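You operate a simulated robot arm through the tools that you are given. There is no shell and no other tool.

You run a simulated robot arm. Do the job below in one go: nothing can be reset, and whatever is moved stays where it is left.

## Task
The hopper is bridged: rap it free, then run the 15 parts into the bag.
Fine: three strokes of the orange hopper knob or more; press ZERO before START; slide the carrier to LOAD at the end.

The check looks at the end state, three seconds after you hand in, the way a careful person would. Anything else that was tipped, shoved, dropped, spilled or broken makes it a failure.

## Robot
A 7-joint arm with a two-finger parallel gripper, fixed in place. Base frame: the origin is at the foot of the arm, x ahead of it, y to its left, z up; the work surface is at about z = 720. Readings come in mm, rad, newtons and seconds.
With the tool pointing down near the work surface it reaches from about 300 to 840 mm from the base axis. Its first joint turns from -2.897 to 2.897 rad. Payload 3.43 kg.
Tool frame: the origin (TCP) lies between the finger pads and is the grasp point; the fingertips stand 34 mm ahead of it; z points along the fingers, y is the line along which they close. Largest opening 128 mm; finger width 24, thickness 12; the body of the gripper, 48 by 130 mm, starts 96 mm behind the TCP.
Orientation is told as [roll, pitch, yaw] about the base's x, y, z axes, in that order, counted from this pose: with the fingers straight down and closing along the base's y, the tool's x points along the base's -x, its y along +y and its z along -z.

## Interface
- The arm moves only by the tool nudge_tool. Its argument "deltas" is one flat list of numbers, 7 for each row, row after row: the shift along the tool's x, y, z in units of 500 mm (1.0 is 500 mm), then the turn, a rotation vector about the tool's x, y, z in units of 90 degrees (1.0 is 90 degrees), then the opening, from 0 (shut) to 1 (fully open). In form: [tx, ty, tz, wx, wy, wz, fingers, tx, ty, tz, wx, wy, wz, fingers, ...]. A call has 1 to 20 rows; each row is the pose to reach, as a shift and turn from the pose commanded when the call began, along the tool's axes at that moment. A call with a number of a shift or a turn outside -1 to 1 is refused whole. A row lasts 0.2 s, in which the tool goes at most 50 mm and 0.15 rad; a call with a longer step from one row to the next is refused whole, and so is a gripper value outside its range. Where a pose cannot be reached the arm comes as near as it can. A force on the tool above 90 N (or 10 N above the force at the start of the call, whichever is more), or a blocked arm, ends the call early, and 0.2 s more pass. Each finger travels about 153 mm/s and halts on what it meets, pressing with about 23 N; the grip force reading is that of the motor and also rises with nothing between the fingers. The clock runs only during rows and for 0.2 s after the last one: add rows that repeat a pose to give the fingers time. The reply holds the time, the measured pose of the TCP, the force on the tool along the base axes, the opening and the grip force, in the units named above and with some noise, with the torque about the TCP (base axes, N m) and any sound that the robot's microphone picked up.
- Cameras (640 x 400 px; columns grow to the right, rows downward): "scene" is fixed at [398.5, 500.6, 1444.9]; the picture's right is [-0.88, -0.47, 0.00], its down [-0.22, 0.41, -0.88] and it looks along [0.42, -0.78, -0.47] (base axes); focal length 277 px, centre (320, 200). "wrist" rides on the gripper at [76, -11, -160] in the tool frame; the picture's right is [0.15, 0.99, 0.00], its down [-0.88, 0.13, -0.46] and it looks along [-0.45, 0.07, 0.89] (tool axes); focal length 234 px, centre (320, 200). There is no depth. A picture from a camera that has moved, and an enlarged one, comes with that camera's place and axes in the base frame and with its lens.
- get_image(camera): a new picture of that camera. The clock stands still meanwhile.
- close_up(camera, box): a new picture of the part [left, top, right, bottom] of that camera's present view, enlarged. The clock stands still meanwhile.
- job_done(): hands the job in; it is judged then, once.

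Places have to be worked out from the pictures, the camera data and where the tool is seen. Open the gripper and draw the arm clear of the work before you hand the job in, unless the task says otherwise.

The tools are called after ">>>" by a JSON object that holds its "op" and its "data". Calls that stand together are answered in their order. nudge_tool: Moves the arm, as the interface text tells. Its arguments: {"type":"object","properties":{"deltas":{"type":"array","items":{"type":"number"}}},"required":["deltas"]} The other tools are called the same way: get_image (camera) takes a picture; close_up (camera, box) takes an enlarged picture of a part of a camera's view; job_done () hands the job in.

At the start:

```text
clock: 0.0
eef_pos: [544.6, -118.5, 1311.8]
ee_rot: [-0.001, -0.001, 0.0]
force: [0.8, 0.8, -0.7]
ft_torque: [-0.03, 0.0, 0.05]
gripper_width: 128.0
grip_force: 0.0
```

scene: 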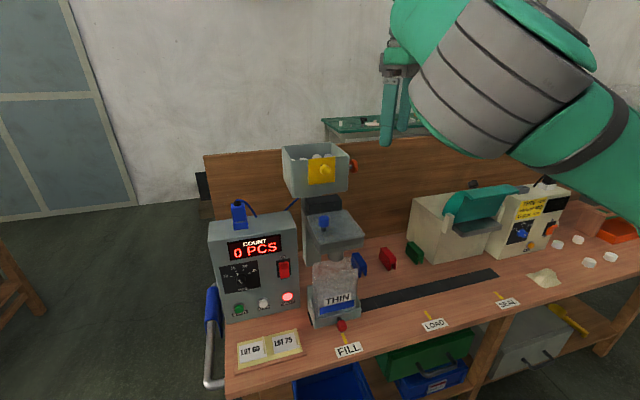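
wrist: 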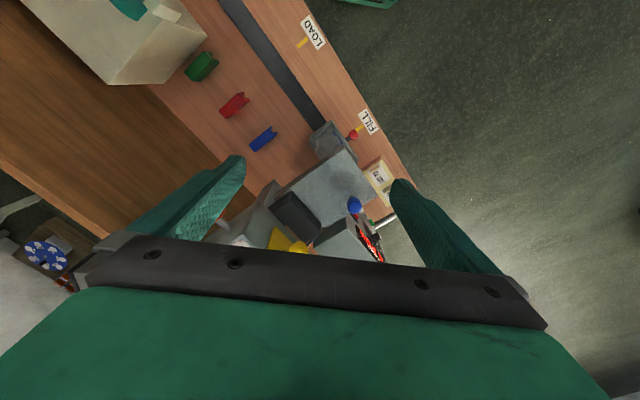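

I'll begin by looking closely at the scene from both cameras before moving anything.

>>> {"op": "close_up", "data": {"camera": "scene", "box": [200, 190, 320, 265]}}

>>> {"op": "close_up", "data": {"camera": "scene", "box": [200, 250, 360, 350]}}

>>> {"op": "close_up", "data": {"camera": "scene", "box": [270, 130, 390, 205]}}

>>> {"op": "close_up", "data": {"camera": "scene", "box": [290, 190, 450, 290]}}

>>> {"op": "close_up", "data": {"camera": "scene", "box": [480, 180, 640, 280]}}

>>> {"op": "close_up", "data": {"camera": "scene", "box": [290, 260, 450, 360]}}

```text
5.33 times, centred on (260, 228) of scene
camera zoom: at [398.5, 500.6, 1444.9], right [-0.88, -0.47, 0.0], down [-0.22, 0.41, -0.88], along [0.42, -0.78, -0.47], focal length 1478 px, centre (640, 53)
```

zoom: 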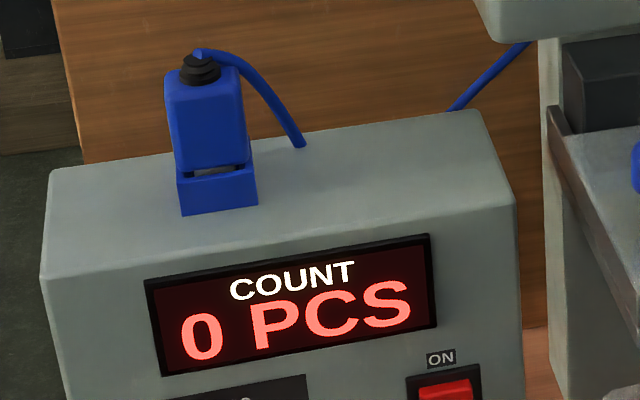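

```text
4.00 times, centred on (280, 300) of scene
camera zoom: at [398.5, 500.6, 1444.9], right [-0.88, -0.47, 0.0], down [-0.22, 0.41, -0.88], along [0.42, -0.78, -0.47], focal length 1108 px, centre (480, -200)
```

zoom: 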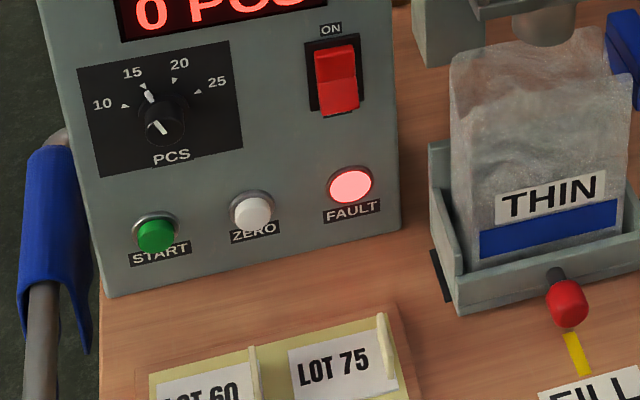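

```text
5.33 times, centred on (330, 168) of scene
camera zoom: at [398.5, 500.6, 1444.9], right [-0.88, -0.47, 0.0], down [-0.22, 0.41, -0.88], along [0.42, -0.78, -0.47], focal length 1478 px, centre (267, 373)
```

zoom: 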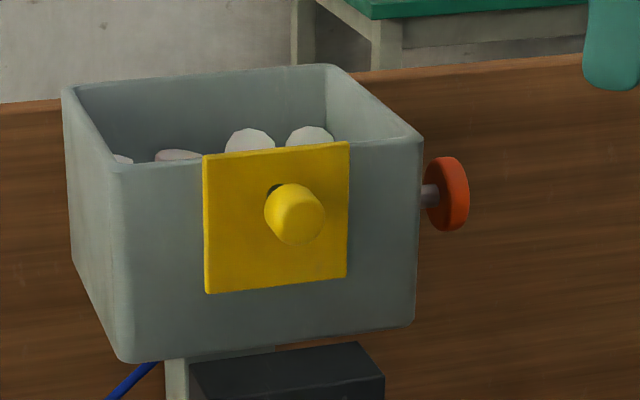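

```text
4.00 times, centred on (370, 240) of scene
camera zoom: at [398.5, 500.6, 1444.9], right [-0.88, -0.47, 0.0], down [-0.22, 0.41, -0.88], along [0.42, -0.78, -0.47], focal length 1108 px, centre (120, 40)
```

zoom: 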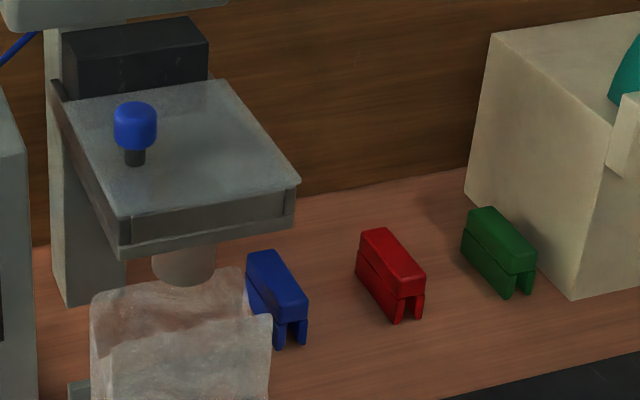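

```text
4.00 times, centred on (560, 230) of scene
camera zoom: at [398.5, 500.6, 1444.9], right [-0.88, -0.47, 0.0], down [-0.22, 0.41, -0.88], along [0.42, -0.78, -0.47], focal length 1108 px, centre (-640, 80)
```

zoom: 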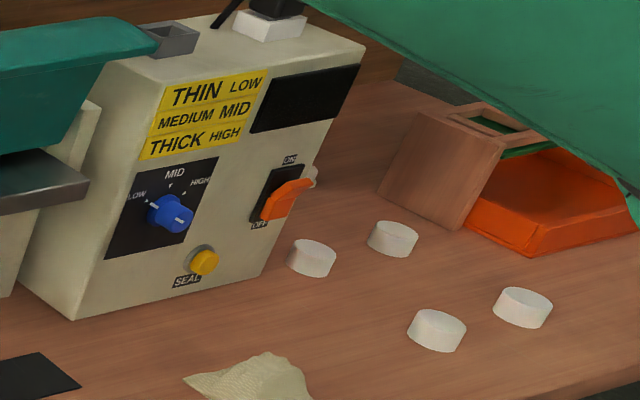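

```text
4.00 times, centred on (370, 310) of scene
camera zoom: at [398.5, 500.6, 1444.9], right [-0.88, -0.47, 0.0], down [-0.22, 0.41, -0.88], along [0.42, -0.78, -0.47], focal length 1108 px, centre (120, -240)
```

zoom: 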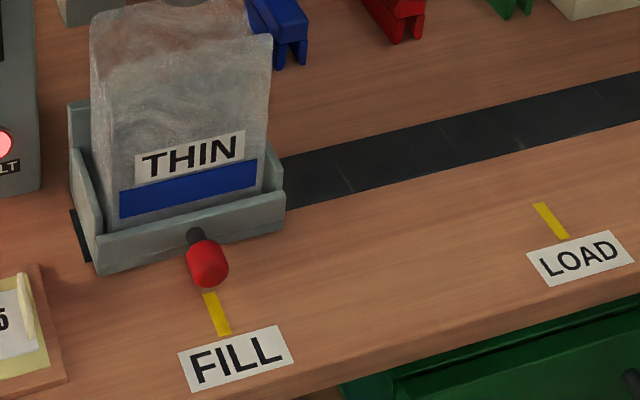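

The counter reads 0 with FAULT lit, the bag stands at FILL, and the orange knob is on the hopper's side. I want finer views of the dial, connector, knobs, and the feeder.

>>> {"op": "close_up", "data": {"camera": "scene", "box": [216, 255, 264, 285]}}

>>> {"op": "close_up", "data": {"camera": "scene", "box": [224, 195, 256, 235]}}

>>> {"op": "close_up", "data": {"camera": "scene", "box": [296, 190, 376, 240]}}

>>> {"op": "close_up", "data": {"camera": "scene", "box": [224, 285, 304, 335]}}

>>> {"op": "close_up", "data": {"camera": "wrist", "box": [200, 100, 420, 260]}}

>>> {"op": "close_up", "data": {"camera": "scene", "box": [200, 290, 360, 390]}}

```text
13.33 times, centred on (240, 270) of scene
camera zoom: at [398.5, 500.6, 1444.9], right [-0.88, -0.47, 0.0], down [-0.22, 0.41, -0.88], along [0.42, -0.78, -0.47], focal length 3695 px, centre (1387, -733)
```

zoom: 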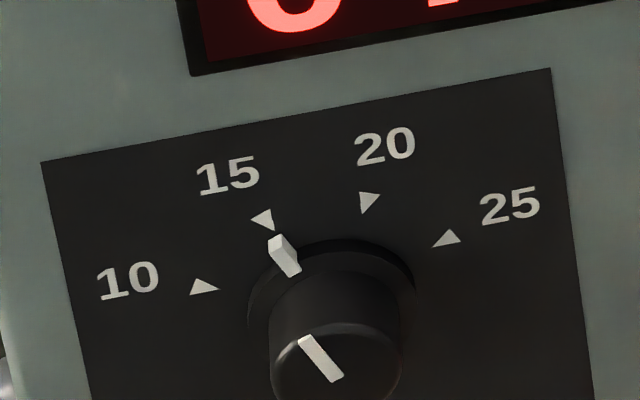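

```text
10.00 times, centred on (240, 215) of scene
camera zoom: at [398.5, 500.6, 1444.9], right [-0.88, -0.47, 0.0], down [-0.22, 0.41, -0.88], along [0.42, -0.78, -0.47], focal length 2771 px, centre (1120, 50)
```

zoom: 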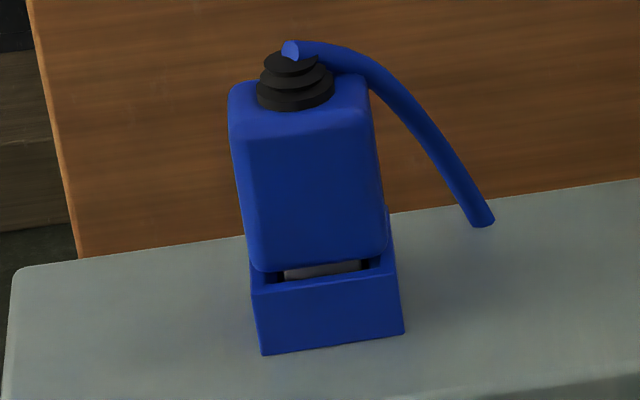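

```text
8.00 times, centred on (336, 215) of scene
camera zoom: at [398.5, 500.6, 1444.9], right [-0.88, -0.47, 0.0], down [-0.22, 0.41, -0.88], along [0.42, -0.78, -0.47], focal length 2217 px, centre (192, 80)
```

zoom: 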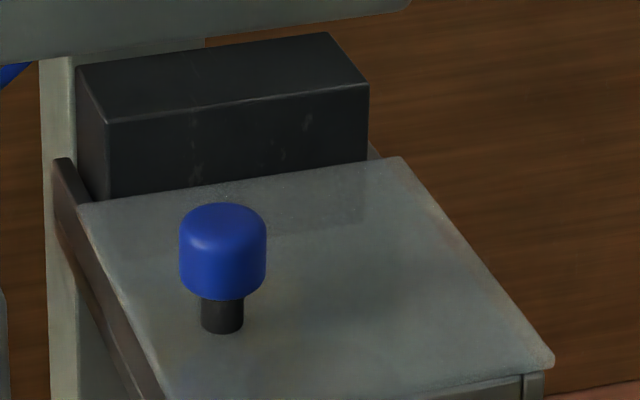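

```text
8.00 times, centred on (264, 310) of scene
camera zoom: at [398.5, 500.6, 1444.9], right [-0.88, -0.47, 0.0], down [-0.22, 0.41, -0.88], along [0.42, -0.78, -0.47], focal length 2217 px, centre (768, -680)
```

zoom: 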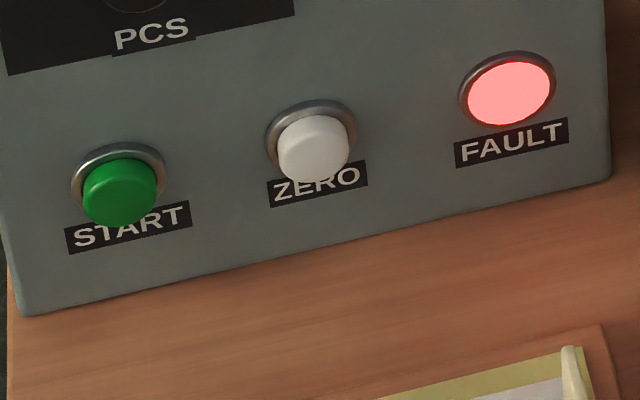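

```text
2.50 times, centred on (310, 180) of wrist
camera zoom: at [467.6, -128.7, 1471.7], right [-0.15, 0.99, 0.0], down [0.88, 0.13, 0.46], along [0.45, 0.07, -0.89], focal length 585 px, centre (345, 250)
```

zoom: 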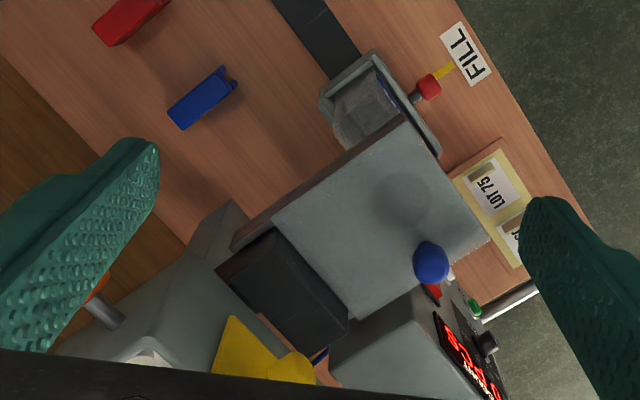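

```text
4.00 times, centred on (280, 340) of scene
camera zoom: at [398.5, 500.6, 1444.9], right [-0.88, -0.47, 0.0], down [-0.22, 0.41, -0.88], along [0.42, -0.78, -0.47], focal length 1108 px, centre (480, -360)
```

zoom: 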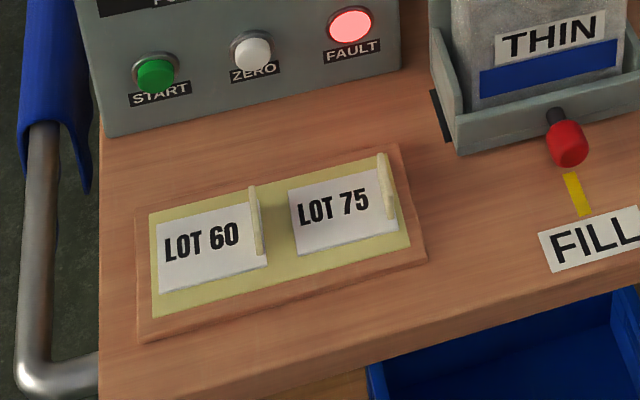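

The dial is on 15, the power is ON, and FAULT is lit. From the picture geometry the bench runs along base azimuth 45° (I call "u" = (0.707,0.707) and "v" = (0.707,-0.707) into the bench). First I turn the tool 45° to line up with the bench and draw back a bit in free air to look around.

>>> {"op": "nudge_tool", "data": {"deltas": [0.03, -0.0106, 0.0034, 0, 0, 0.0714, 0.0, 0.0606, -0.0211, 0.0069, 0, 0, 0.1429, 0.0, 0.0909, -0.0317, 0.0103, 0, 0, 0.2143, 0.0, 0.1211, -0.0423, 0.0137, 0, 0, 0.2857, 0.0, 0.1514, -0.0529, 0.0171, 0, 0, 0.3571, 0.0, 0.1817, -0.0634, 0.0206, 0, 0, 0.4286, 0.0, 0.212, -0.074, 0.024, 0, 0, 0.5, 0.0, 0.212, -0.074, 0.024, 0, 0, 0.5, 0.0]}}

```text
clock: 1.8
eef_pos: [440.5, -156.5, 1299.0]
ee_rot: [-0.001, -0.001, -0.788]
force: [-1.0, 0.6, -0.3]
ft_torque: [-0.01, -0.01, -0.04]
gripper_width: 0.0
grip_force: 23.5
```

The tool is now aligned with the bench (yaw about -0.786). I take pictures from both cameras.

>>> {"op": "get_image", "data": {"camera": "wrist"}}

>>> {"op": "get_image", "data": {"camera": "scene"}}

```text
taken
camera wrist: at [377.7, -109.6, 1459.7], right [0.6, 0.8, 0.0], down [0.71, -0.53, 0.46], along [0.37, -0.27, -0.89], focal length 234 px, centre (320, 200)
```

wrist: 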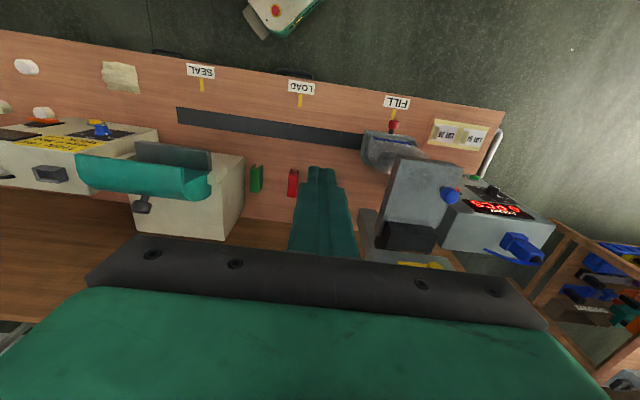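

```text
taken
```

scene: 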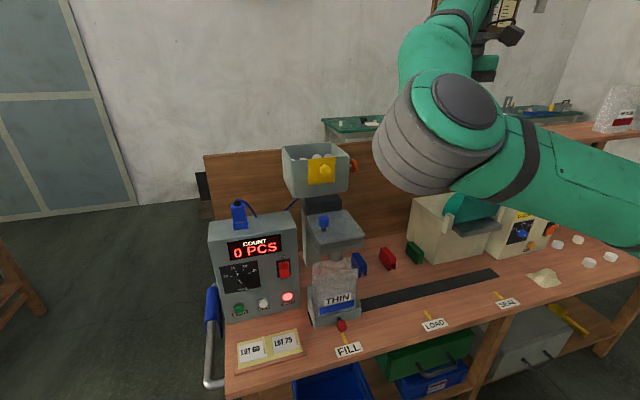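

The wrist camera looks down and forward; the hopper is hidden by the hand at the bottom of the picture. I tilt the tool 45° forward (about its own y) in free air so the hopper comes into view.

>>> {"op": "nudge_tool", "data": {"deltas": [0, 0, 0, 0, -0.0833, 0, 0, 0, 0, 0, 0, -0.1667, 0, 0, 0, 0, 0, 0, -0.25, 0, 0, 0, 0, 0, 0, -0.3333, 0, 0, 0, 0, 0, 0, -0.4167, 0, 0, 0, 0, 0, 0, -0.5, 0, 0, 0, 0, 0, 0, -0.5, 0, 0]}}

>>> {"op": "get_image", "data": {"camera": "wrist"}}

>>> {"op": "get_image", "data": {"camera": "scene"}}

```text
clock: 3.4
eef_pos: [438.9, -155.7, 1300.5]
ee_rot: [0.0, -0.786, -0.787]
force: [0.6, -0.5, 0.5]
ft_torque: [0.01, 0.02, 0.0]
gripper_width: 0.0
grip_force: 22.7
```

```text
taken
camera wrist: at [311.0, -44.9, 1359.3], right [0.63, 0.77, -0.1], down [0.3, -0.12, 0.95], along [0.72, -0.62, -0.31], focal length 234 px, centre (320, 200)
```

wrist: 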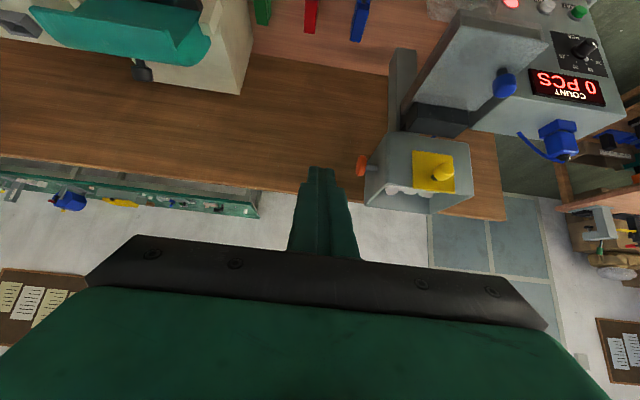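

```text
taken
```

scene: 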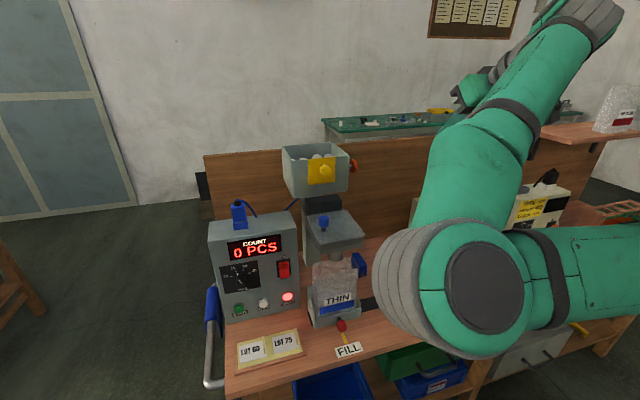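

From the two views I get the orange knob at roughly u=297, v=674, z=1131. I zoom in on the wrist view for the hopper, knob, feeder and plug.

>>> {"op": "close_up", "data": {"camera": "wrist", "box": [340, 120, 484, 210]}}

>>> {"op": "close_up", "data": {"camera": "wrist", "box": [380, 20, 540, 140]}}

>>> {"op": "close_up", "data": {"camera": "wrist", "box": [480, 60, 640, 180]}}

>>> {"op": "close_up", "data": {"camera": "scene", "box": [270, 135, 370, 210]}}

```text
4.44 times, centred on (412, 165) of wrist
camera zoom: at [311.0, -44.9, 1359.3], right [0.63, 0.77, -0.1], down [0.3, -0.12, 0.95], along [0.72, -0.62, -0.31], focal length 1041 px, centre (-89, 356)
```

zoom: 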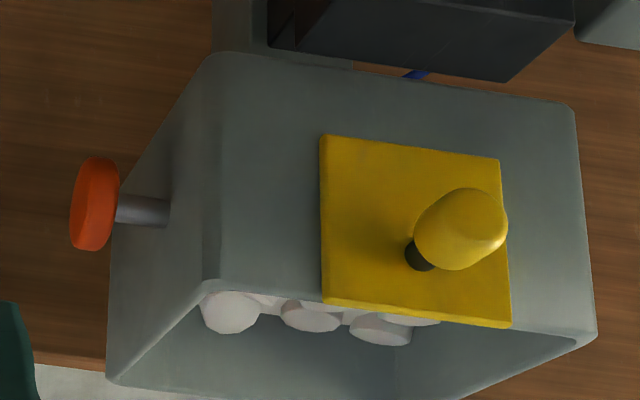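

```text
3.33 times, centred on (460, 80) of wrist
camera zoom: at [311.0, -44.9, 1359.3], right [0.63, 0.77, -0.1], down [0.3, -0.12, 0.95], along [0.72, -0.62, -0.31], focal length 781 px, centre (-147, 600)
```

zoom: 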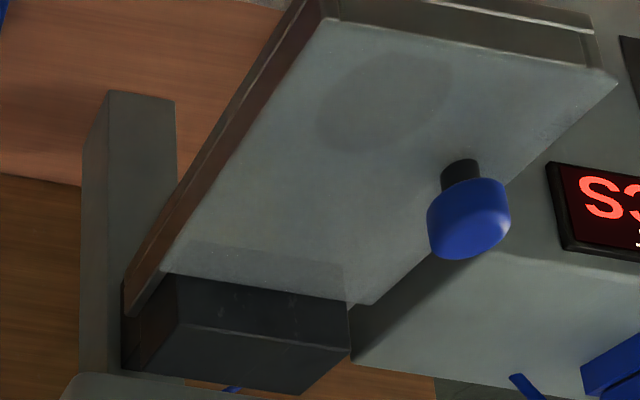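

```text
3.33 times, centred on (560, 120) of wrist
camera zoom: at [311.0, -44.9, 1359.3], right [0.63, 0.77, -0.1], down [0.3, -0.12, 0.95], along [0.72, -0.62, -0.31], focal length 781 px, centre (-480, 467)
```

zoom: 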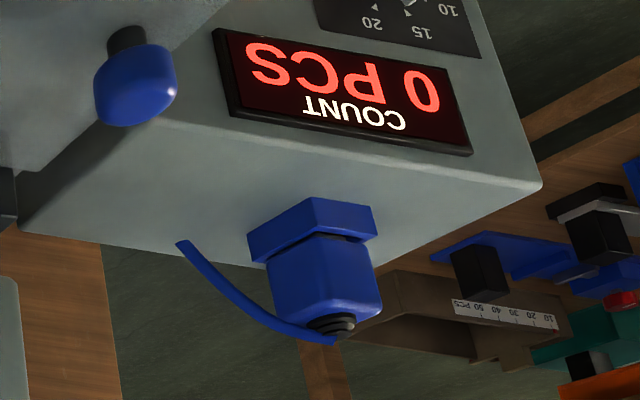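

```text
5.33 times, centred on (320, 172) of scene
camera zoom: at [398.5, 500.6, 1444.9], right [-0.88, -0.47, 0.0], down [-0.22, 0.41, -0.88], along [0.42, -0.78, -0.47], focal length 1478 px, centre (320, 347)
```

zoom: 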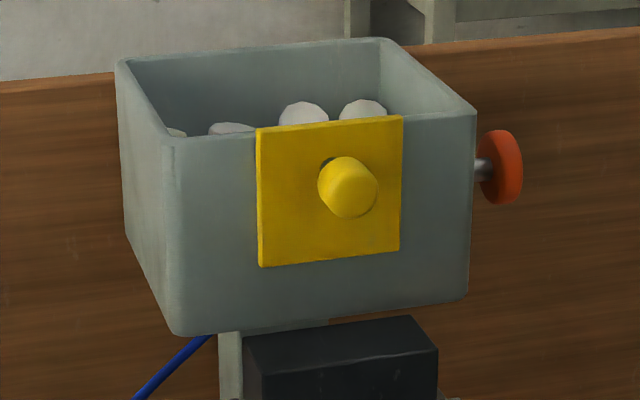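

Two-view geometry puts the orange disc at about (u 298, v 683, z 1131), with its shaft running along u out of the hopper's side at u≈335. I'll tilt to 60° and turn the tool -90° about its own axis, so that I push with the stiff direction of the closed fingers.

>>> {"op": "nudge_tool", "data": {"deltas": [0, 0, 0, 0, -0.0833, 0, 0, 0, 0, 0, 0, -0.1667, 0, 0, 0, 0, 0, 0, -0.1667, 0, 0]}}

>>> {"op": "nudge_tool", "data": {"deltas": [0, 0, 0, 0, 0, -0.0909, 0, 0, 0, 0, 0, 0, -0.1818, 0, 0, 0, 0, 0, 0, -0.2727, 0, 0, 0, 0, 0, 0, -0.3636, 0, 0, 0, 0, 0, 0, -0.4545, 0, 0, 0, 0, 0, 0, -0.5454, 0, 0, 0, 0, 0, 0, -0.6363, 0, 0, 0, 0, 0, 0, -0.7272, 0, 0, 0, 0, 0, 0, -0.8181, 0, 0, 0, 0, 0, 0, -0.909, 0, 0, 0, 0, 0, 0, -1.0, 0, 0, 0, 0, 0, 0, -1.0, 0]}}

>>> {"op": "get_image", "data": {"camera": "wrist"}}

>>> {"op": "get_image", "data": {"camera": "scene"}}

```text
clock: 4.2
eef_pos: [457.7, -154.8, 1316.0]
ee_rot: [-0.001, -1.045, -0.786]
force: [-0.4, -0.4, 0.2]
ft_torque: [0.0, 0.05, 0.03]
gripper_width: 0.1
grip_force: 22.9
out of reach, approached as far as the arm can: row 2, 3
```

```text
clock: 6.8
eef_pos: [458.3, -156.0, 1315.8]
ee_rot: [-1.048, 0.002, 0.786]
force: [0.2, 0.0, -0.4]
ft_torque: [0.0, -0.02, -0.01]
gripper_width: 0.0
grip_force: 23.1
```

```text
taken
camera wrist: at [309.4, -114.8, 1405.2], right [-0.45, 0.25, -0.86], down [0.3, 0.95, 0.11], along [0.84, -0.2, -0.5], focal length 234 px, centre (320, 200)
```

wrist: 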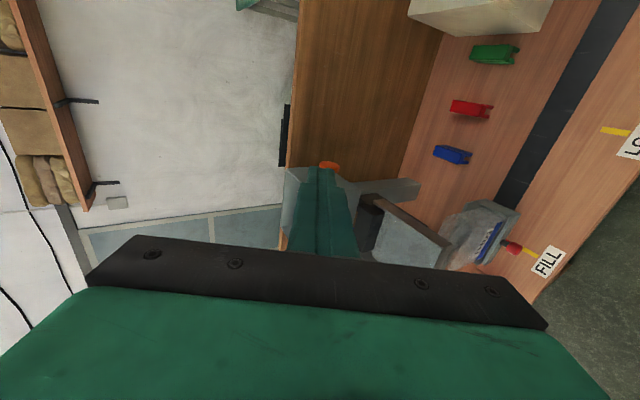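

```text
taken
```

scene: 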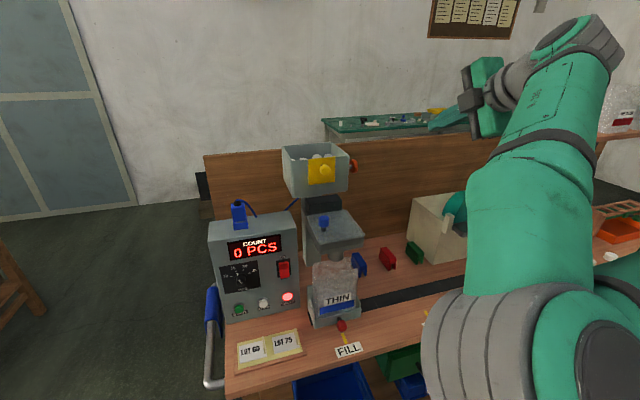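

The arm was at its fold limit there but the orientation is right (tool x = -u). Now I go to a spot beside the orange knob, at about u=240, v=667, z=1139, with ~35 mm clearance to the disc.

>>> {"op": "nudge_tool", "data": {"deltas": [-0.0052, 0.0074, 0.058, 0, 0, 0, 0, -0.0105, 0.0147, 0.1159, 0, 0, 0, 0, -0.0157, 0.0221, 0.1739, 0, 0, 0, 0, -0.021, 0.0294, 0.2319, 0, 0, 0, 0, -0.0262, 0.0368, 0.2899, 0, 0, 0, 0, -0.0314, 0.0442, 0.3478, 0, 0, 0, 0, -0.0367, 0.0515, 0.4058, 0, 0, 0, 0, -0.0419, 0.0589, 0.4638, 0, 0, 0, 0, -0.0472, 0.0662, 0.5217, 0, 0, 0, 0, -0.0524, 0.0736, 0.5797, 0, 0, 0, 0, -0.0524, 0.0736, 0.5797, 0, 0, 0, 0]}}

>>> {"op": "get_image", "data": {"camera": "wrist"}}

>>> {"op": "close_up", "data": {"camera": "scene", "box": [270, 120, 430, 220]}}

```text
clock: 9.2
eef_pos: [641.6, -304.7, 1138.4]
ee_rot: [-1.047, 0.001, 0.787]
force: [0.2, 0.2, -1.4]
ft_torque: [0.01, -0.05, 0.0]
gripper_width: 0.0
grip_force: 22.8
```

```text
taken
camera wrist: at [492.2, -263.2, 1228.0], right [-0.45, 0.25, -0.86], down [0.3, 0.95, 0.11], along [0.84, -0.2, -0.5], focal length 234 px, centre (320, 200)
```

wrist: 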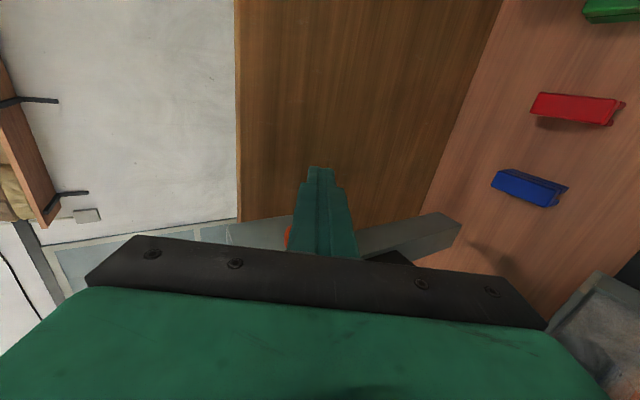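

```text
4.00 times, centred on (350, 170) of scene
camera zoom: at [398.5, 500.6, 1444.9], right [-0.88, -0.47, 0.0], down [-0.22, 0.41, -0.88], along [0.42, -0.78, -0.47], focal length 1108 px, centre (200, 320)
```

zoom: 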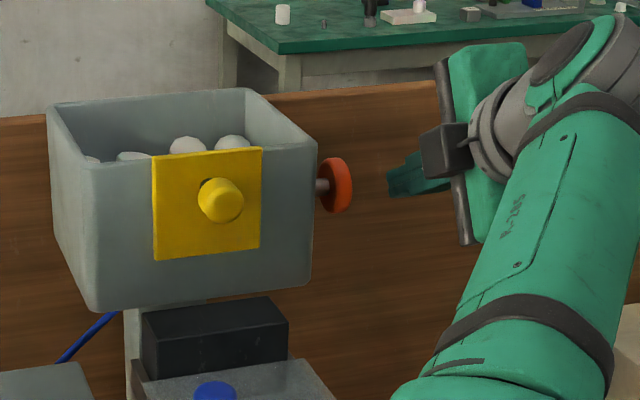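

Fingertips are where calculated, about 40 mm short of the disc's outer face and level with it. I move toward it in small steps along +u to find contact.

>>> {"op": "nudge_tool", "data": {"deltas": [-0.03, 0, 0, 0, 0, 0, 0, -0.06, 0, 0, 0, 0, 0, 0, -0.07, 0, 0, 0, 0, 0, 0, -0.08, 0, 0, 0, 0, 0, 0, -0.08, 0, 0, 0, 0, 0, 0]}}

>>> {"op": "close_up", "data": {"camera": "scene", "box": [310, 130, 410, 200]}}

>>> {"op": "get_image", "data": {"camera": "wrist"}}

```text
clock: 10.4
eef_pos: [667.8, -275.2, 1139.4]
ee_rot: [-1.048, 0.001, 0.786]
force: [-1.6, -1.7, 0.4]
ft_torque: [-0.03, -0.02, -0.04]
gripper_width: 0.3
grip_force: 23.2
```

```text
5.71 times, centred on (360, 165) of scene
camera zoom: at [398.5, 500.6, 1444.9], right [-0.88, -0.47, 0.0], down [-0.22, 0.41, -0.88], along [0.42, -0.78, -0.47], focal length 1584 px, centre (91, 400)
```

zoom: 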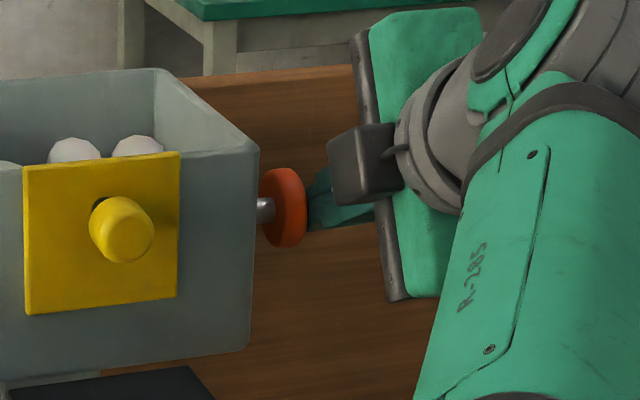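

```text
taken
camera wrist: at [520.3, -233.5, 1229.4], right [-0.45, 0.25, -0.86], down [0.3, 0.95, 0.11], along [0.84, -0.2, -0.5], focal length 234 px, centre (320, 200)
```

wrist: 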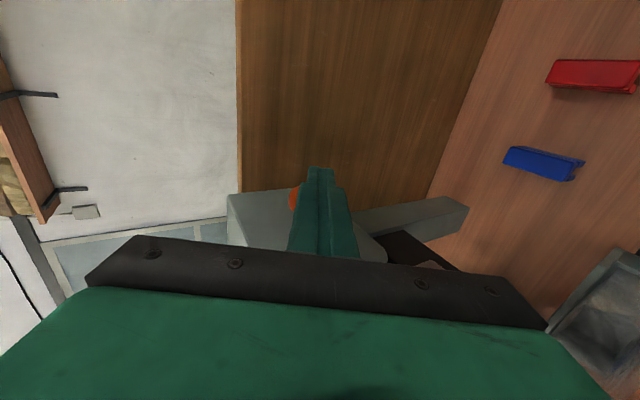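

Contact seems just made (a force of ~2 N along -u). I push on by 15 mm in 3 mm steps to feel the spring.

>>> {"op": "nudge_tool", "data": {"deltas": [-0.006, 0, 0, 0, 0, 0, 0, -0.012, 0, 0, 0, 0, 0, 0, -0.018, 0, 0, 0, 0, 0, 0, -0.024, 0, 0, 0, 0, 0, 0, -0.03, 0, 0, 0, 0, 0, 0, -0.03, 0, 0, 0, 0, 0, 0]}}

>>> {"op": "close_up", "data": {"camera": "scene", "box": [310, 130, 410, 200]}}

```text
clock: 11.8
eef_pos: [679.9, -265.0, 1139.2]
ee_rot: [-1.048, -0.001, 0.785]
force: [-6.3, -2.5, -2.0]
ft_torque: [-0.06, 0.01, 0.03]
gripper_width: 0.0
grip_force: 22.8
```

```text
5.71 times, centred on (360, 165) of scene
camera zoom: at [398.5, 500.6, 1444.9], right [-0.88, -0.47, 0.0], down [-0.22, 0.41, -0.88], along [0.42, -0.78, -0.47], focal length 1584 px, centre (91, 400)
```

zoom: 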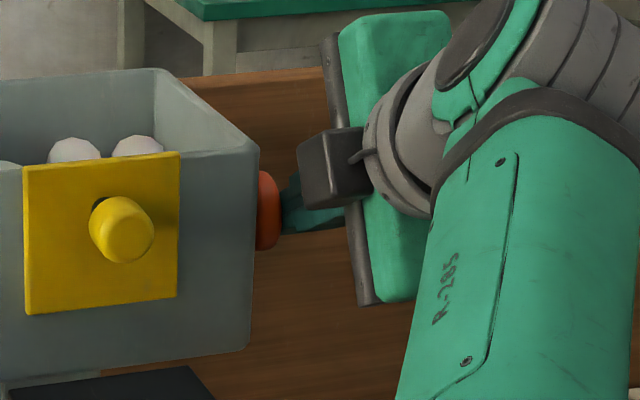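

The disc moves in against a light spring (about 6 N after 16 mm). I continue in 2–3 mm steps to find the end of the stroke and listen for a rap.

>>> {"op": "nudge_tool", "data": {"deltas": [-0.006, 0, 0, 0, 0, 0, 0, -0.012, 0, 0, 0, 0, 0, 0, -0.016, 0, 0, 0, 0, 0, 0, -0.02, 0, 0, 0, 0, 0, 0, -0.02, 0, 0, 0, 0, 0, 0]}}

>>> {"op": "close_up", "data": {"camera": "scene", "box": [310, 130, 410, 200]}}

```text
clock: 13.0
eef_pos: [684.8, -260.2, 1138.9]
ee_rot: [-1.046, 0.001, 0.781]
force: [-23.3, -20.9, -4.7]
ft_torque: [-0.13, -0.02, -0.05]
gripper_width: 0.2
grip_force: 23.4
```

```text
5.71 times, centred on (360, 165) of scene
camera zoom: at [398.5, 500.6, 1444.9], right [-0.88, -0.47, 0.0], down [-0.22, 0.41, -0.88], along [0.42, -0.78, -0.47], focal length 1584 px, centre (91, 400)
```

zoom: 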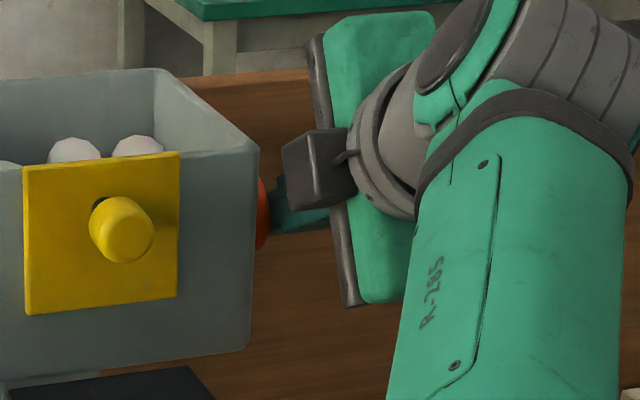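

The stop is reached at about u=300 (31 N). I draw back so the knob can spring out and check whether it returns and whether anything changed.

>>> {"op": "nudge_tool", "data": {"deltas": [0.03, 0, 0, 0, 0, 0, 0, 0.06, 0, 0, 0, 0, 0, 0, 0.08, 0, 0, 0, 0, 0, 0, 0.08, 0, 0, 0, 0, 0, 0]}}

>>> {"op": "close_up", "data": {"camera": "scene", "box": [260, 130, 420, 230]}}

>>> {"op": "close_up", "data": {"camera": "scene", "box": [200, 230, 320, 330]}}

```text
clock: 14.0
eef_pos: [660.3, -285.0, 1138.0]
ee_rot: [-1.047, -0.002, 0.787]
force: [-0.4, -0.2, 0.3]
ft_torque: [0.04, 0.0, 0.02]
gripper_width: 0.0
grip_force: 23.1
```

```text
4.00 times, centred on (340, 180) of scene
camera zoom: at [398.5, 500.6, 1444.9], right [-0.88, -0.47, 0.0], down [-0.22, 0.41, -0.88], along [0.42, -0.78, -0.47], focal length 1108 px, centre (240, 280)
```

zoom: 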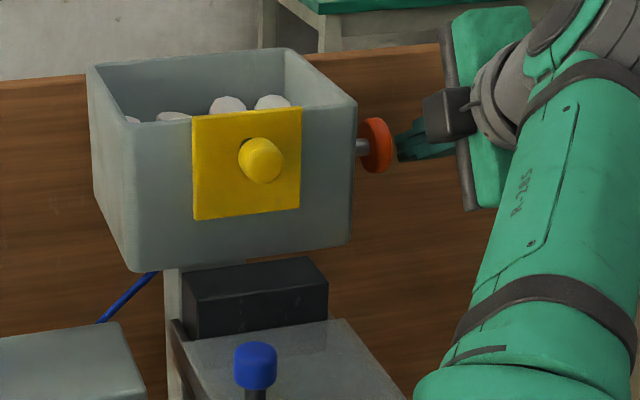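

```text
4.00 times, centred on (260, 280) of scene
camera zoom: at [398.5, 500.6, 1444.9], right [-0.88, -0.47, 0.0], down [-0.22, 0.41, -0.88], along [0.42, -0.78, -0.47], focal length 1108 px, centre (560, -120)
```

zoom: 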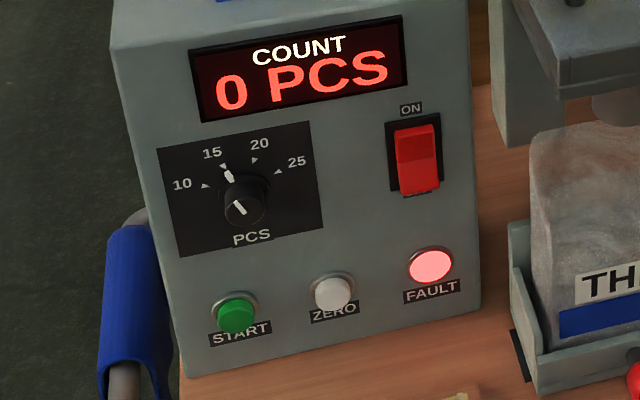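

The knob springs back fully. Now a second, brisker full stroke and release in one call.

>>> {"op": "nudge_tool", "data": {"deltas": [-0.03, 0, 0, 0, 0, 0, 0, -0.056, 0, 0, 0, 0, 0, 0, -0.07, 0, 0, 0, 0, 0, 0, -0.07, 0, 0, 0, 0, 0, 0, -0.035, 0, 0, 0, 0, 0, 0, 0, 0, 0, 0, 0, 0, 0, 0, 0, 0, 0, 0, 0, 0]}}

>>> {"op": "close_up", "data": {"camera": "scene", "box": [260, 130, 420, 230]}}

```text
clock: 15.6
eef_pos: [657.8, -285.9, 1138.6]
ee_rot: [-1.048, 0.0, 0.784]
force: [0.1, -0.7, -1.0]
ft_torque: [-0.02, -0.01, 0.03]
gripper_width: 0.1
grip_force: 23.0
```

```text
4.00 times, centred on (340, 180) of scene
camera zoom: at [398.5, 500.6, 1444.9], right [-0.88, -0.47, 0.0], down [-0.22, 0.41, -0.88], along [0.42, -0.78, -0.47], focal length 1108 px, centre (240, 280)
```

zoom: 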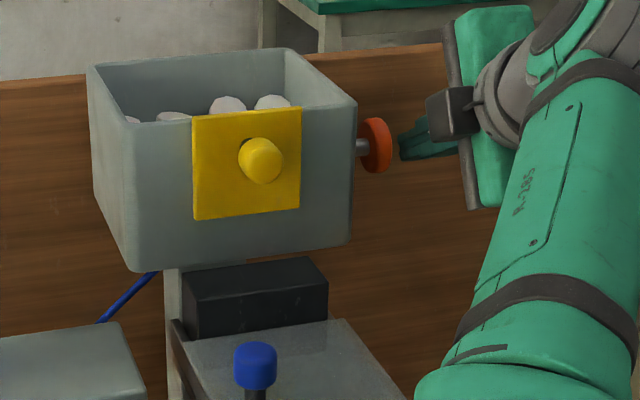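

No sound reported, but the stroke cycled cleanly. I do the third and fourth full strokes with a slightly longer hold at the stop.

>>> {"op": "nudge_tool", "data": {"deltas": [-0.03, 0, 0, 0, 0, 0, 0, -0.056, 0, 0, 0, 0, 0, 0, -0.072, 0, 0, 0, 0, 0, 0, -0.074, 0, 0, 0, 0, 0, 0, -0.074, 0, 0, 0, 0, 0, 0]}}

>>> {"op": "nudge_tool", "data": {"deltas": [0.035, 0, 0, 0, 0, 0, 0, 0.07, 0, 0, 0, 0, 0, 0, 0.074, 0, 0, 0, 0, 0, 0, 0.074, 0, 0, 0, 0, 0, 0]}}

>>> {"op": "nudge_tool", "data": {"deltas": [-0.03, 0, 0, 0, 0, 0, 0, -0.056, 0, 0, 0, 0, 0, 0, -0.072, 0, 0, 0, 0, 0, 0, -0.074, 0, 0, 0, 0, 0, 0, -0.074, 0, 0, 0, 0, 0, 0]}}

>>> {"op": "nudge_tool", "data": {"deltas": [0.035, 0, 0, 0, 0, 0, 0, 0.07, 0, 0, 0, 0, 0, 0, 0.074, 0, 0, 0, 0, 0, 0, 0.074, 0, 0, 0, 0, 0, 0]}}

>>> {"op": "close_up", "data": {"camera": "scene", "box": [260, 130, 420, 230]}}

>>> {"op": "close_up", "data": {"camera": "scene", "box": [200, 230, 360, 330]}}

```text
clock: 16.8
eef_pos: [682.5, -259.7, 1139.0]
ee_rot: [-1.049, -0.001, 0.784]
force: [-8.0, -8.8, 5.1]
ft_torque: [-0.08, -0.06, -0.01]
gripper_width: 0.0
grip_force: 22.8
```

```text
clock: 17.8
eef_pos: [659.5, -283.4, 1137.6]
ee_rot: [-1.047, 0.0, 0.786]
force: [1.4, 1.3, -0.5]
ft_torque: [-0.02, 0.08, -0.12]
gripper_width: 0.0
grip_force: 22.9
```

```text
clock: 19.0
eef_pos: [683.4, -260.0, 1139.6]
ee_rot: [-1.051, 0.0, 0.783]
force: [-10.2, -7.3, 3.1]
ft_torque: [0.05, 0.16, -0.15]
gripper_width: 0.0
grip_force: 22.7
```

```text
clock: 20.0
eef_pos: [659.1, -285.2, 1137.6]
ee_rot: [-1.048, 0.0, 0.785]
force: [-0.1, -0.6, -0.4]
ft_torque: [-0.01, 0.0, 0.01]
gripper_width: 0.0
grip_force: 23.1
```

```text
4.00 times, centred on (340, 180) of scene
camera zoom: at [398.5, 500.6, 1444.9], right [-0.88, -0.47, 0.0], down [-0.22, 0.41, -0.88], along [0.42, -0.78, -0.47], focal length 1108 px, centre (240, 280)
```

zoom: 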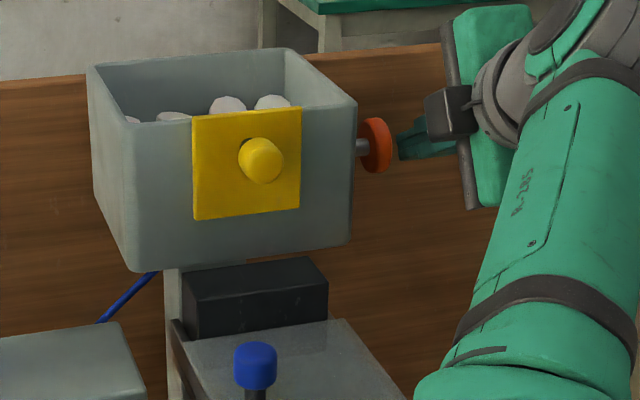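

```text
4.00 times, centred on (280, 280) of scene
camera zoom: at [398.5, 500.6, 1444.9], right [-0.88, -0.47, 0.0], down [-0.22, 0.41, -0.88], along [0.42, -0.78, -0.47], focal length 1108 px, centre (480, -120)
```

zoom: 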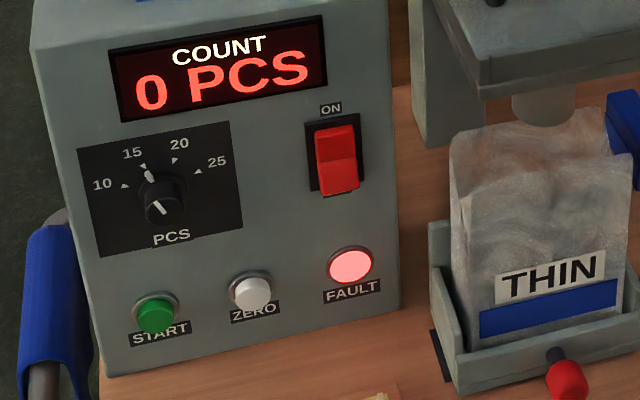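

Holds reached u≈299 with ~12 N; FAULT still glows (it may clear only on ZERO). To be sure of full strokes I do three more with the command a bit deeper.

>>> {"op": "nudge_tool", "data": {"deltas": [-0.03, 0, 0, 0, 0, 0, 0, -0.056, 0, 0, 0, 0, 0, 0, -0.074, 0, 0, 0, 0, 0, 0, -0.084, 0, 0, 0, 0, 0, 0, -0.084, 0, 0, 0, 0, 0, 0]}}

>>> {"op": "nudge_tool", "data": {"deltas": [0.04, 0, 0, 0, 0, 0, 0, 0.08, 0, 0, 0, 0, 0, 0, 0.084, 0, 0, 0, 0, 0, 0, 0.084, 0, 0, 0, 0, 0, 0]}}

>>> {"op": "nudge_tool", "data": {"deltas": [-0.03, 0, 0, 0, 0, 0, 0, -0.056, 0, 0, 0, 0, 0, 0, -0.074, 0, 0, 0, 0, 0, 0, -0.084, 0, 0, 0, 0, 0, 0, -0.084, 0, 0, 0, 0, 0, 0]}}

>>> {"op": "nudge_tool", "data": {"deltas": [0.04, 0, 0, 0, 0, 0, 0, 0.08, 0, 0, 0, 0, 0, 0, 0.084, 0, 0, 0, 0, 0, 0, 0.084, 0, 0, 0, 0, 0, 0]}}

>>> {"op": "get_image", "data": {"camera": "scene"}}

>>> {"op": "get_image", "data": {"camera": "wrist"}}

```text
clock: 21.2
eef_pos: [682.9, -258.8, 1139.0]
ee_rot: [-1.05, 0.0, 0.779]
force: [-23.1, -16.4, 3.4]
ft_torque: [-0.22, -0.2, -0.04]
gripper_width: 0.0
grip_force: 23.5
```

```text
clock: 22.2
eef_pos: [659.4, -285.9, 1139.9]
ee_rot: [-1.045, 0.0, 0.785]
force: [-0.6, 0.2, 0.3]
ft_torque: [-0.01, 0.02, 0.04]
gripper_width: 0.0
grip_force: 23.1
```

```text
clock: 23.4
eef_pos: [685.1, -261.7, 1137.9]
ee_rot: [-1.048, 0.002, 0.777]
force: [-20.3, -39.1, 3.3]
ft_torque: [0.26, 0.21, -0.19]
gripper_width: 0.1
grip_force: 23.4
```

```text
clock: 24.4
eef_pos: [659.5, -285.7, 1137.7]
ee_rot: [-1.046, 0.0, 0.788]
force: [-0.1, -0.5, 0.1]
ft_torque: [0.0, 0.0, -0.03]
gripper_width: 0.1
grip_force: 22.9
```

```text
taken
```

scene: 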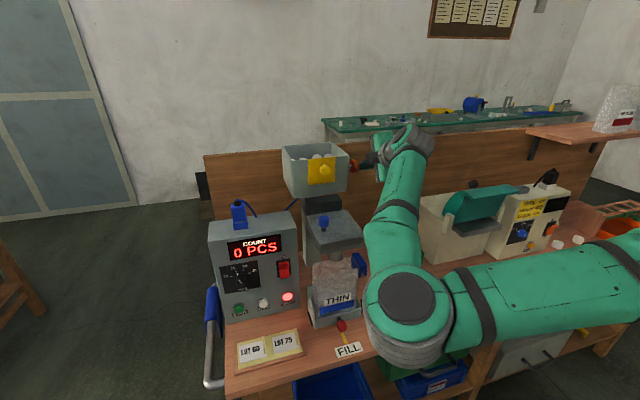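

```text
taken
camera wrist: at [510.7, -244.3, 1228.1], right [-0.45, 0.25, -0.86], down [0.3, 0.95, 0.12], along [0.84, -0.2, -0.5], focal length 234 px, centre (320, 200)
```

wrist: 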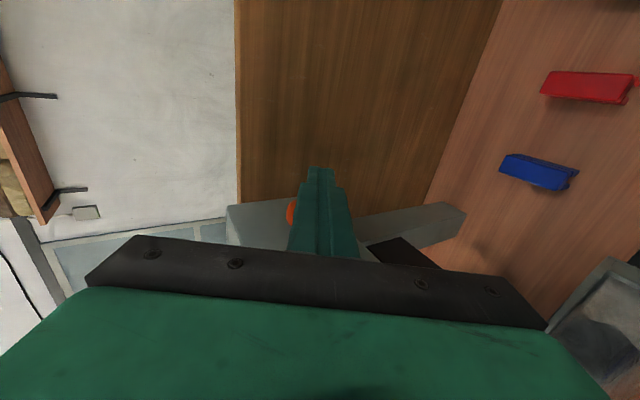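

Six full strokes are done in all. Next I leave the hopper: straight back out in -v, then round in front of the feeder tray (its front edge is at about v=450, z=1034).

>>> {"op": "nudge_tool", "data": {"deltas": [0, 0.0294, -0.0669, 0, 0, 0, 0, 0, 0.0588, -0.1339, 0, 0, 0, 0, 0, 0.0882, -0.2008, 0, 0, 0, 0, -0.0328, 0.1077, -0.2646, 0, 0, 0, 0, -0.0655, 0.1272, -0.3284, 0, 0, 0, 0, -0.0983, 0.1467, -0.3922, 0, 0, 0, 0, -0.131, 0.1662, -0.456, 0, 0, 0, 0, -0.131, 0.1662, -0.456, 0, 0, 0, 0]}}

>>> {"op": "get_image", "data": {"camera": "scene"}}

```text
clock: 26.2
eef_pos: [536.8, -69.5, 1181.9]
ee_rot: [-1.047, 0.0, 0.786]
force: [-0.1, -0.4, 0.3]
ft_torque: [-0.03, 0.0, -0.01]
gripper_width: 0.2
grip_force: 23.2
```

```text
taken
```

scene: 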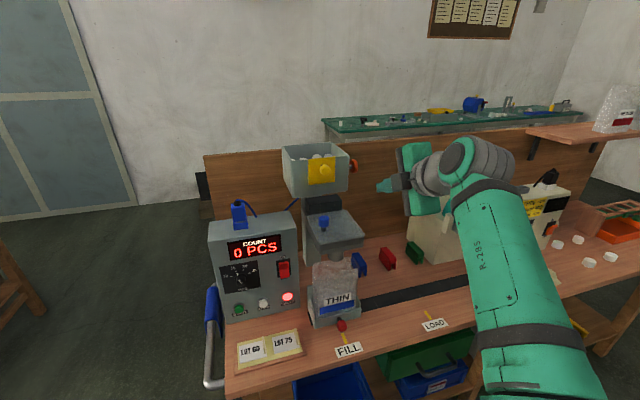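

Clear of the hopper now at (330, 429, 1182). I carry on across in front of the tray to the counter box side, at about (630, 380, 1000).

>>> {"op": "nudge_tool", "data": {"deltas": [-0.0598, 0.026, -0.0131, 0, 0, 0, 0, -0.1196, 0.0521, -0.0262, 0, 0, 0, 0, -0.1794, 0.0781, -0.0393, 0, 0, 0, 0, -0.2392, 0.1041, -0.0524, 0, 0, 0, 0, -0.2992, 0.1474, -0.0274, 0, 0, 0, 0, -0.3592, 0.1907, -0.0024, 0, 0, 0, 0, -0.4192, 0.234, 0.0226, 0, 0, 0, 0, -0.4792, 0.2773, 0.0476, 0, 0, 0, 0, -0.5392, 0.3206, 0.0726, 0, 0, 0, 0, -0.5992, 0.3639, 0.0976, 0, 0, 0, 0, -0.5992, 0.3639, 0.0976, 0, 0, 0, 0]}}

>>> {"op": "get_image", "data": {"camera": "scene"}}

>>> {"op": "get_image", "data": {"camera": "wrist"}}

```text
clock: 28.6
eef_pos: [713.1, 177.9, 995.1]
ee_rot: [-1.047, -0.001, 0.785]
force: [0.2, -0.5, -0.5]
ft_torque: [-0.02, 0.0, 0.04]
gripper_width: 0.1
grip_force: 23.7
```

```text
taken
```

scene: 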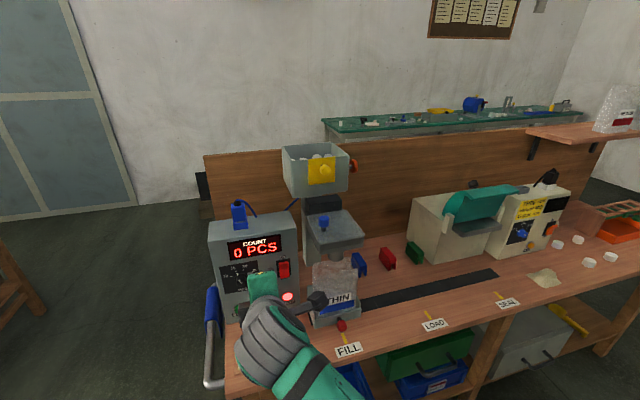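

```text
taken
camera wrist: at [564.2, 218.7, 1086.1], right [-0.45, 0.25, -0.86], down [0.3, 0.95, 0.11], along [0.84, -0.2, -0.5], focal length 234 px, centre (320, 200)
```

wrist: 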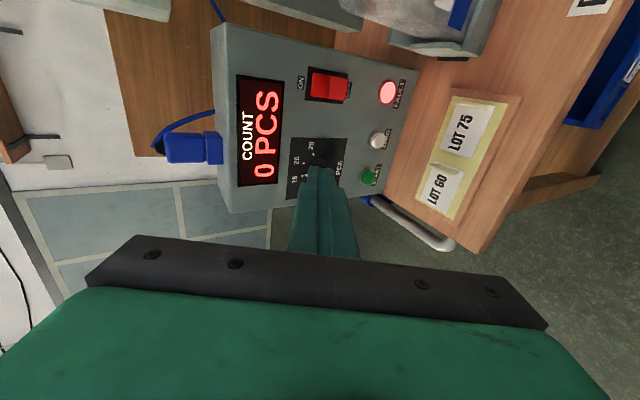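

A clear view of the panel: FAULT is still lit. I zoom in on the wrist view for the buttons and the plug to refine positions.

>>> {"op": "close_up", "data": {"camera": "wrist", "box": [340, 70, 436, 190]}}

>>> {"op": "close_up", "data": {"camera": "wrist", "box": [140, 100, 260, 175]}}

>>> {"op": "close_up", "data": {"camera": "scene", "box": [225, 195, 257, 235]}}

```text
3.33 times, centred on (388, 130) of wrist
camera zoom: at [564.2, 218.7, 1086.1], right [-0.45, 0.25, -0.86], down [0.3, 0.95, 0.11], along [0.84, -0.2, -0.5], focal length 781 px, centre (93, 433)
```

zoom: 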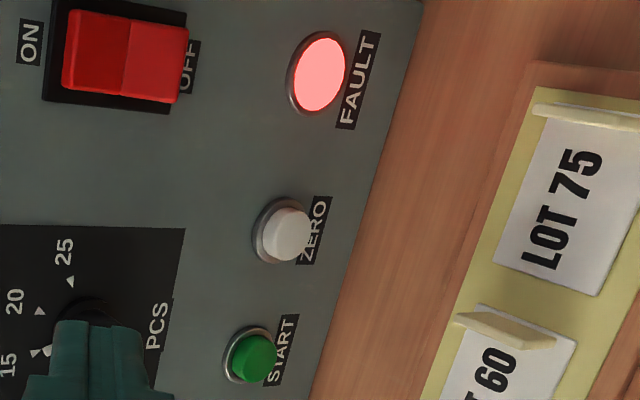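

```text
5.33 times, centred on (200, 138) of wrist
camera zoom: at [564.2, 218.7, 1086.1], right [-0.45, 0.25, -0.86], down [0.3, 0.95, 0.11], along [0.84, -0.2, -0.5], focal length 1249 px, centre (960, 533)
```

zoom: 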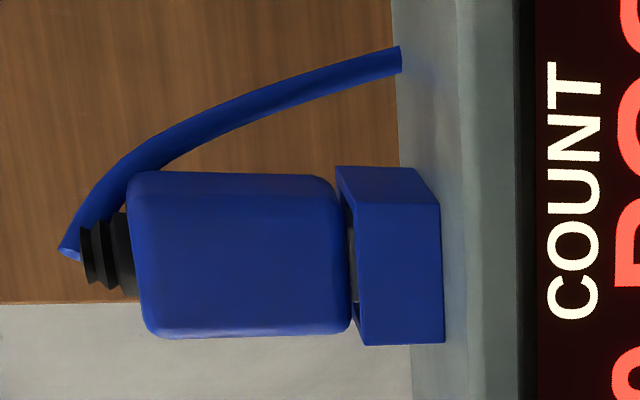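

```text
10.00 times, centred on (241, 215) of scene
camera zoom: at [398.5, 500.6, 1444.9], right [-0.88, -0.47, 0.0], down [-0.22, 0.41, -0.88], along [0.42, -0.78, -0.47], focal length 2771 px, centre (1110, 50)
```

zoom: 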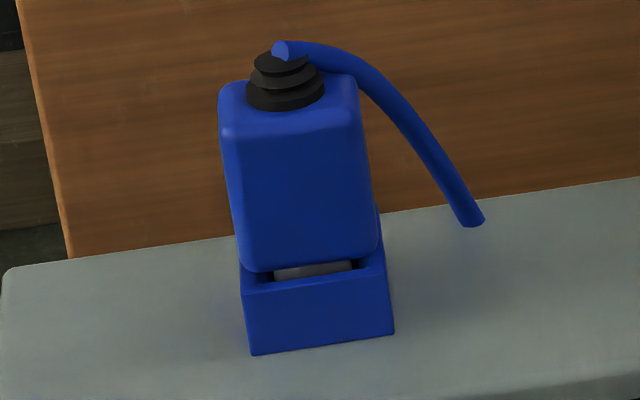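

Triangulation: ZERO cap at about (u 630, v 539, z 780), START at about (u 700, v 541, z 779). I descend to just in front of the ZERO button, ~12 mm short of contact.

>>> {"op": "nudge_tool", "data": {"deltas": [0, 0.0489, 0.052, 0, 0, 0, 0, 0, 0.0978, 0.1039, 0, 0, 0, 0, 0, 0.1467, 0.1559, 0, 0, 0, 0, 0, 0.1956, 0.2078, 0, 0, 0, 0, 0, 0.2445, 0.2598, 0, 0, 0, 0, 0, 0.2934, 0.3117, 0, 0, 0, 0, -0.0005, 0.271, 0.3565, 0, 0, 0, 0, -0.001, 0.2487, 0.4013, 0, 0, 0, 0, -0.001, 0.2487, 0.4013, 0, 0, 0, 0]}}

>>> {"op": "get_image", "data": {"camera": "scene"}}

>>> {"op": "get_image", "data": {"camera": "wrist"}}

```text
clock: 30.6
eef_pos: [795.0, 100.1, 789.4]
ee_rot: [-1.046, 0.0, 0.785]
force: [0.3, -0.6, 1.2]
ft_torque: [0.04, -0.04, -0.02]
gripper_width: 0.0
grip_force: 23.1
```

```text
taken
```

scene: 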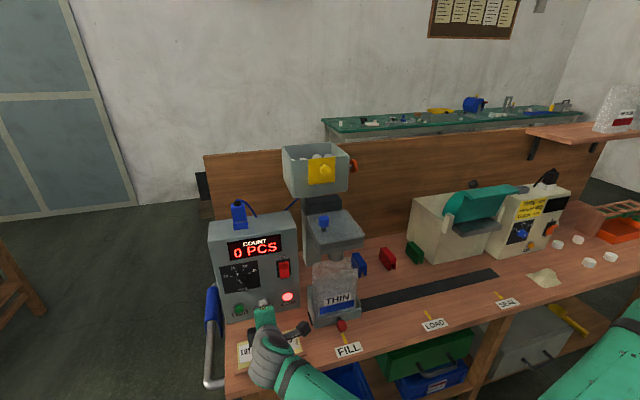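

```text
taken
camera wrist: at [645.2, 140.8, 879.0], right [-0.45, 0.25, -0.86], down [0.3, 0.95, 0.11], along [0.84, -0.2, -0.5], focal length 234 px, centre (320, 200)
```

wrist: 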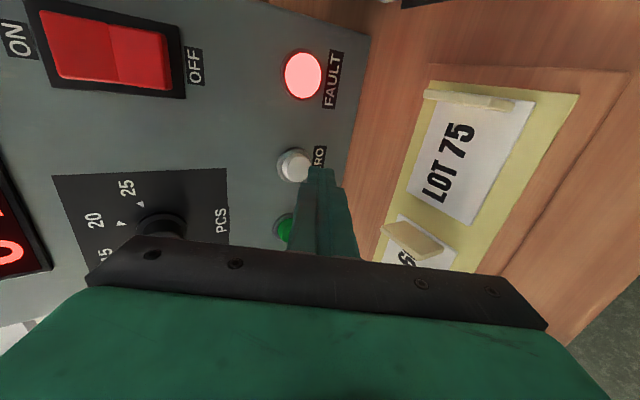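

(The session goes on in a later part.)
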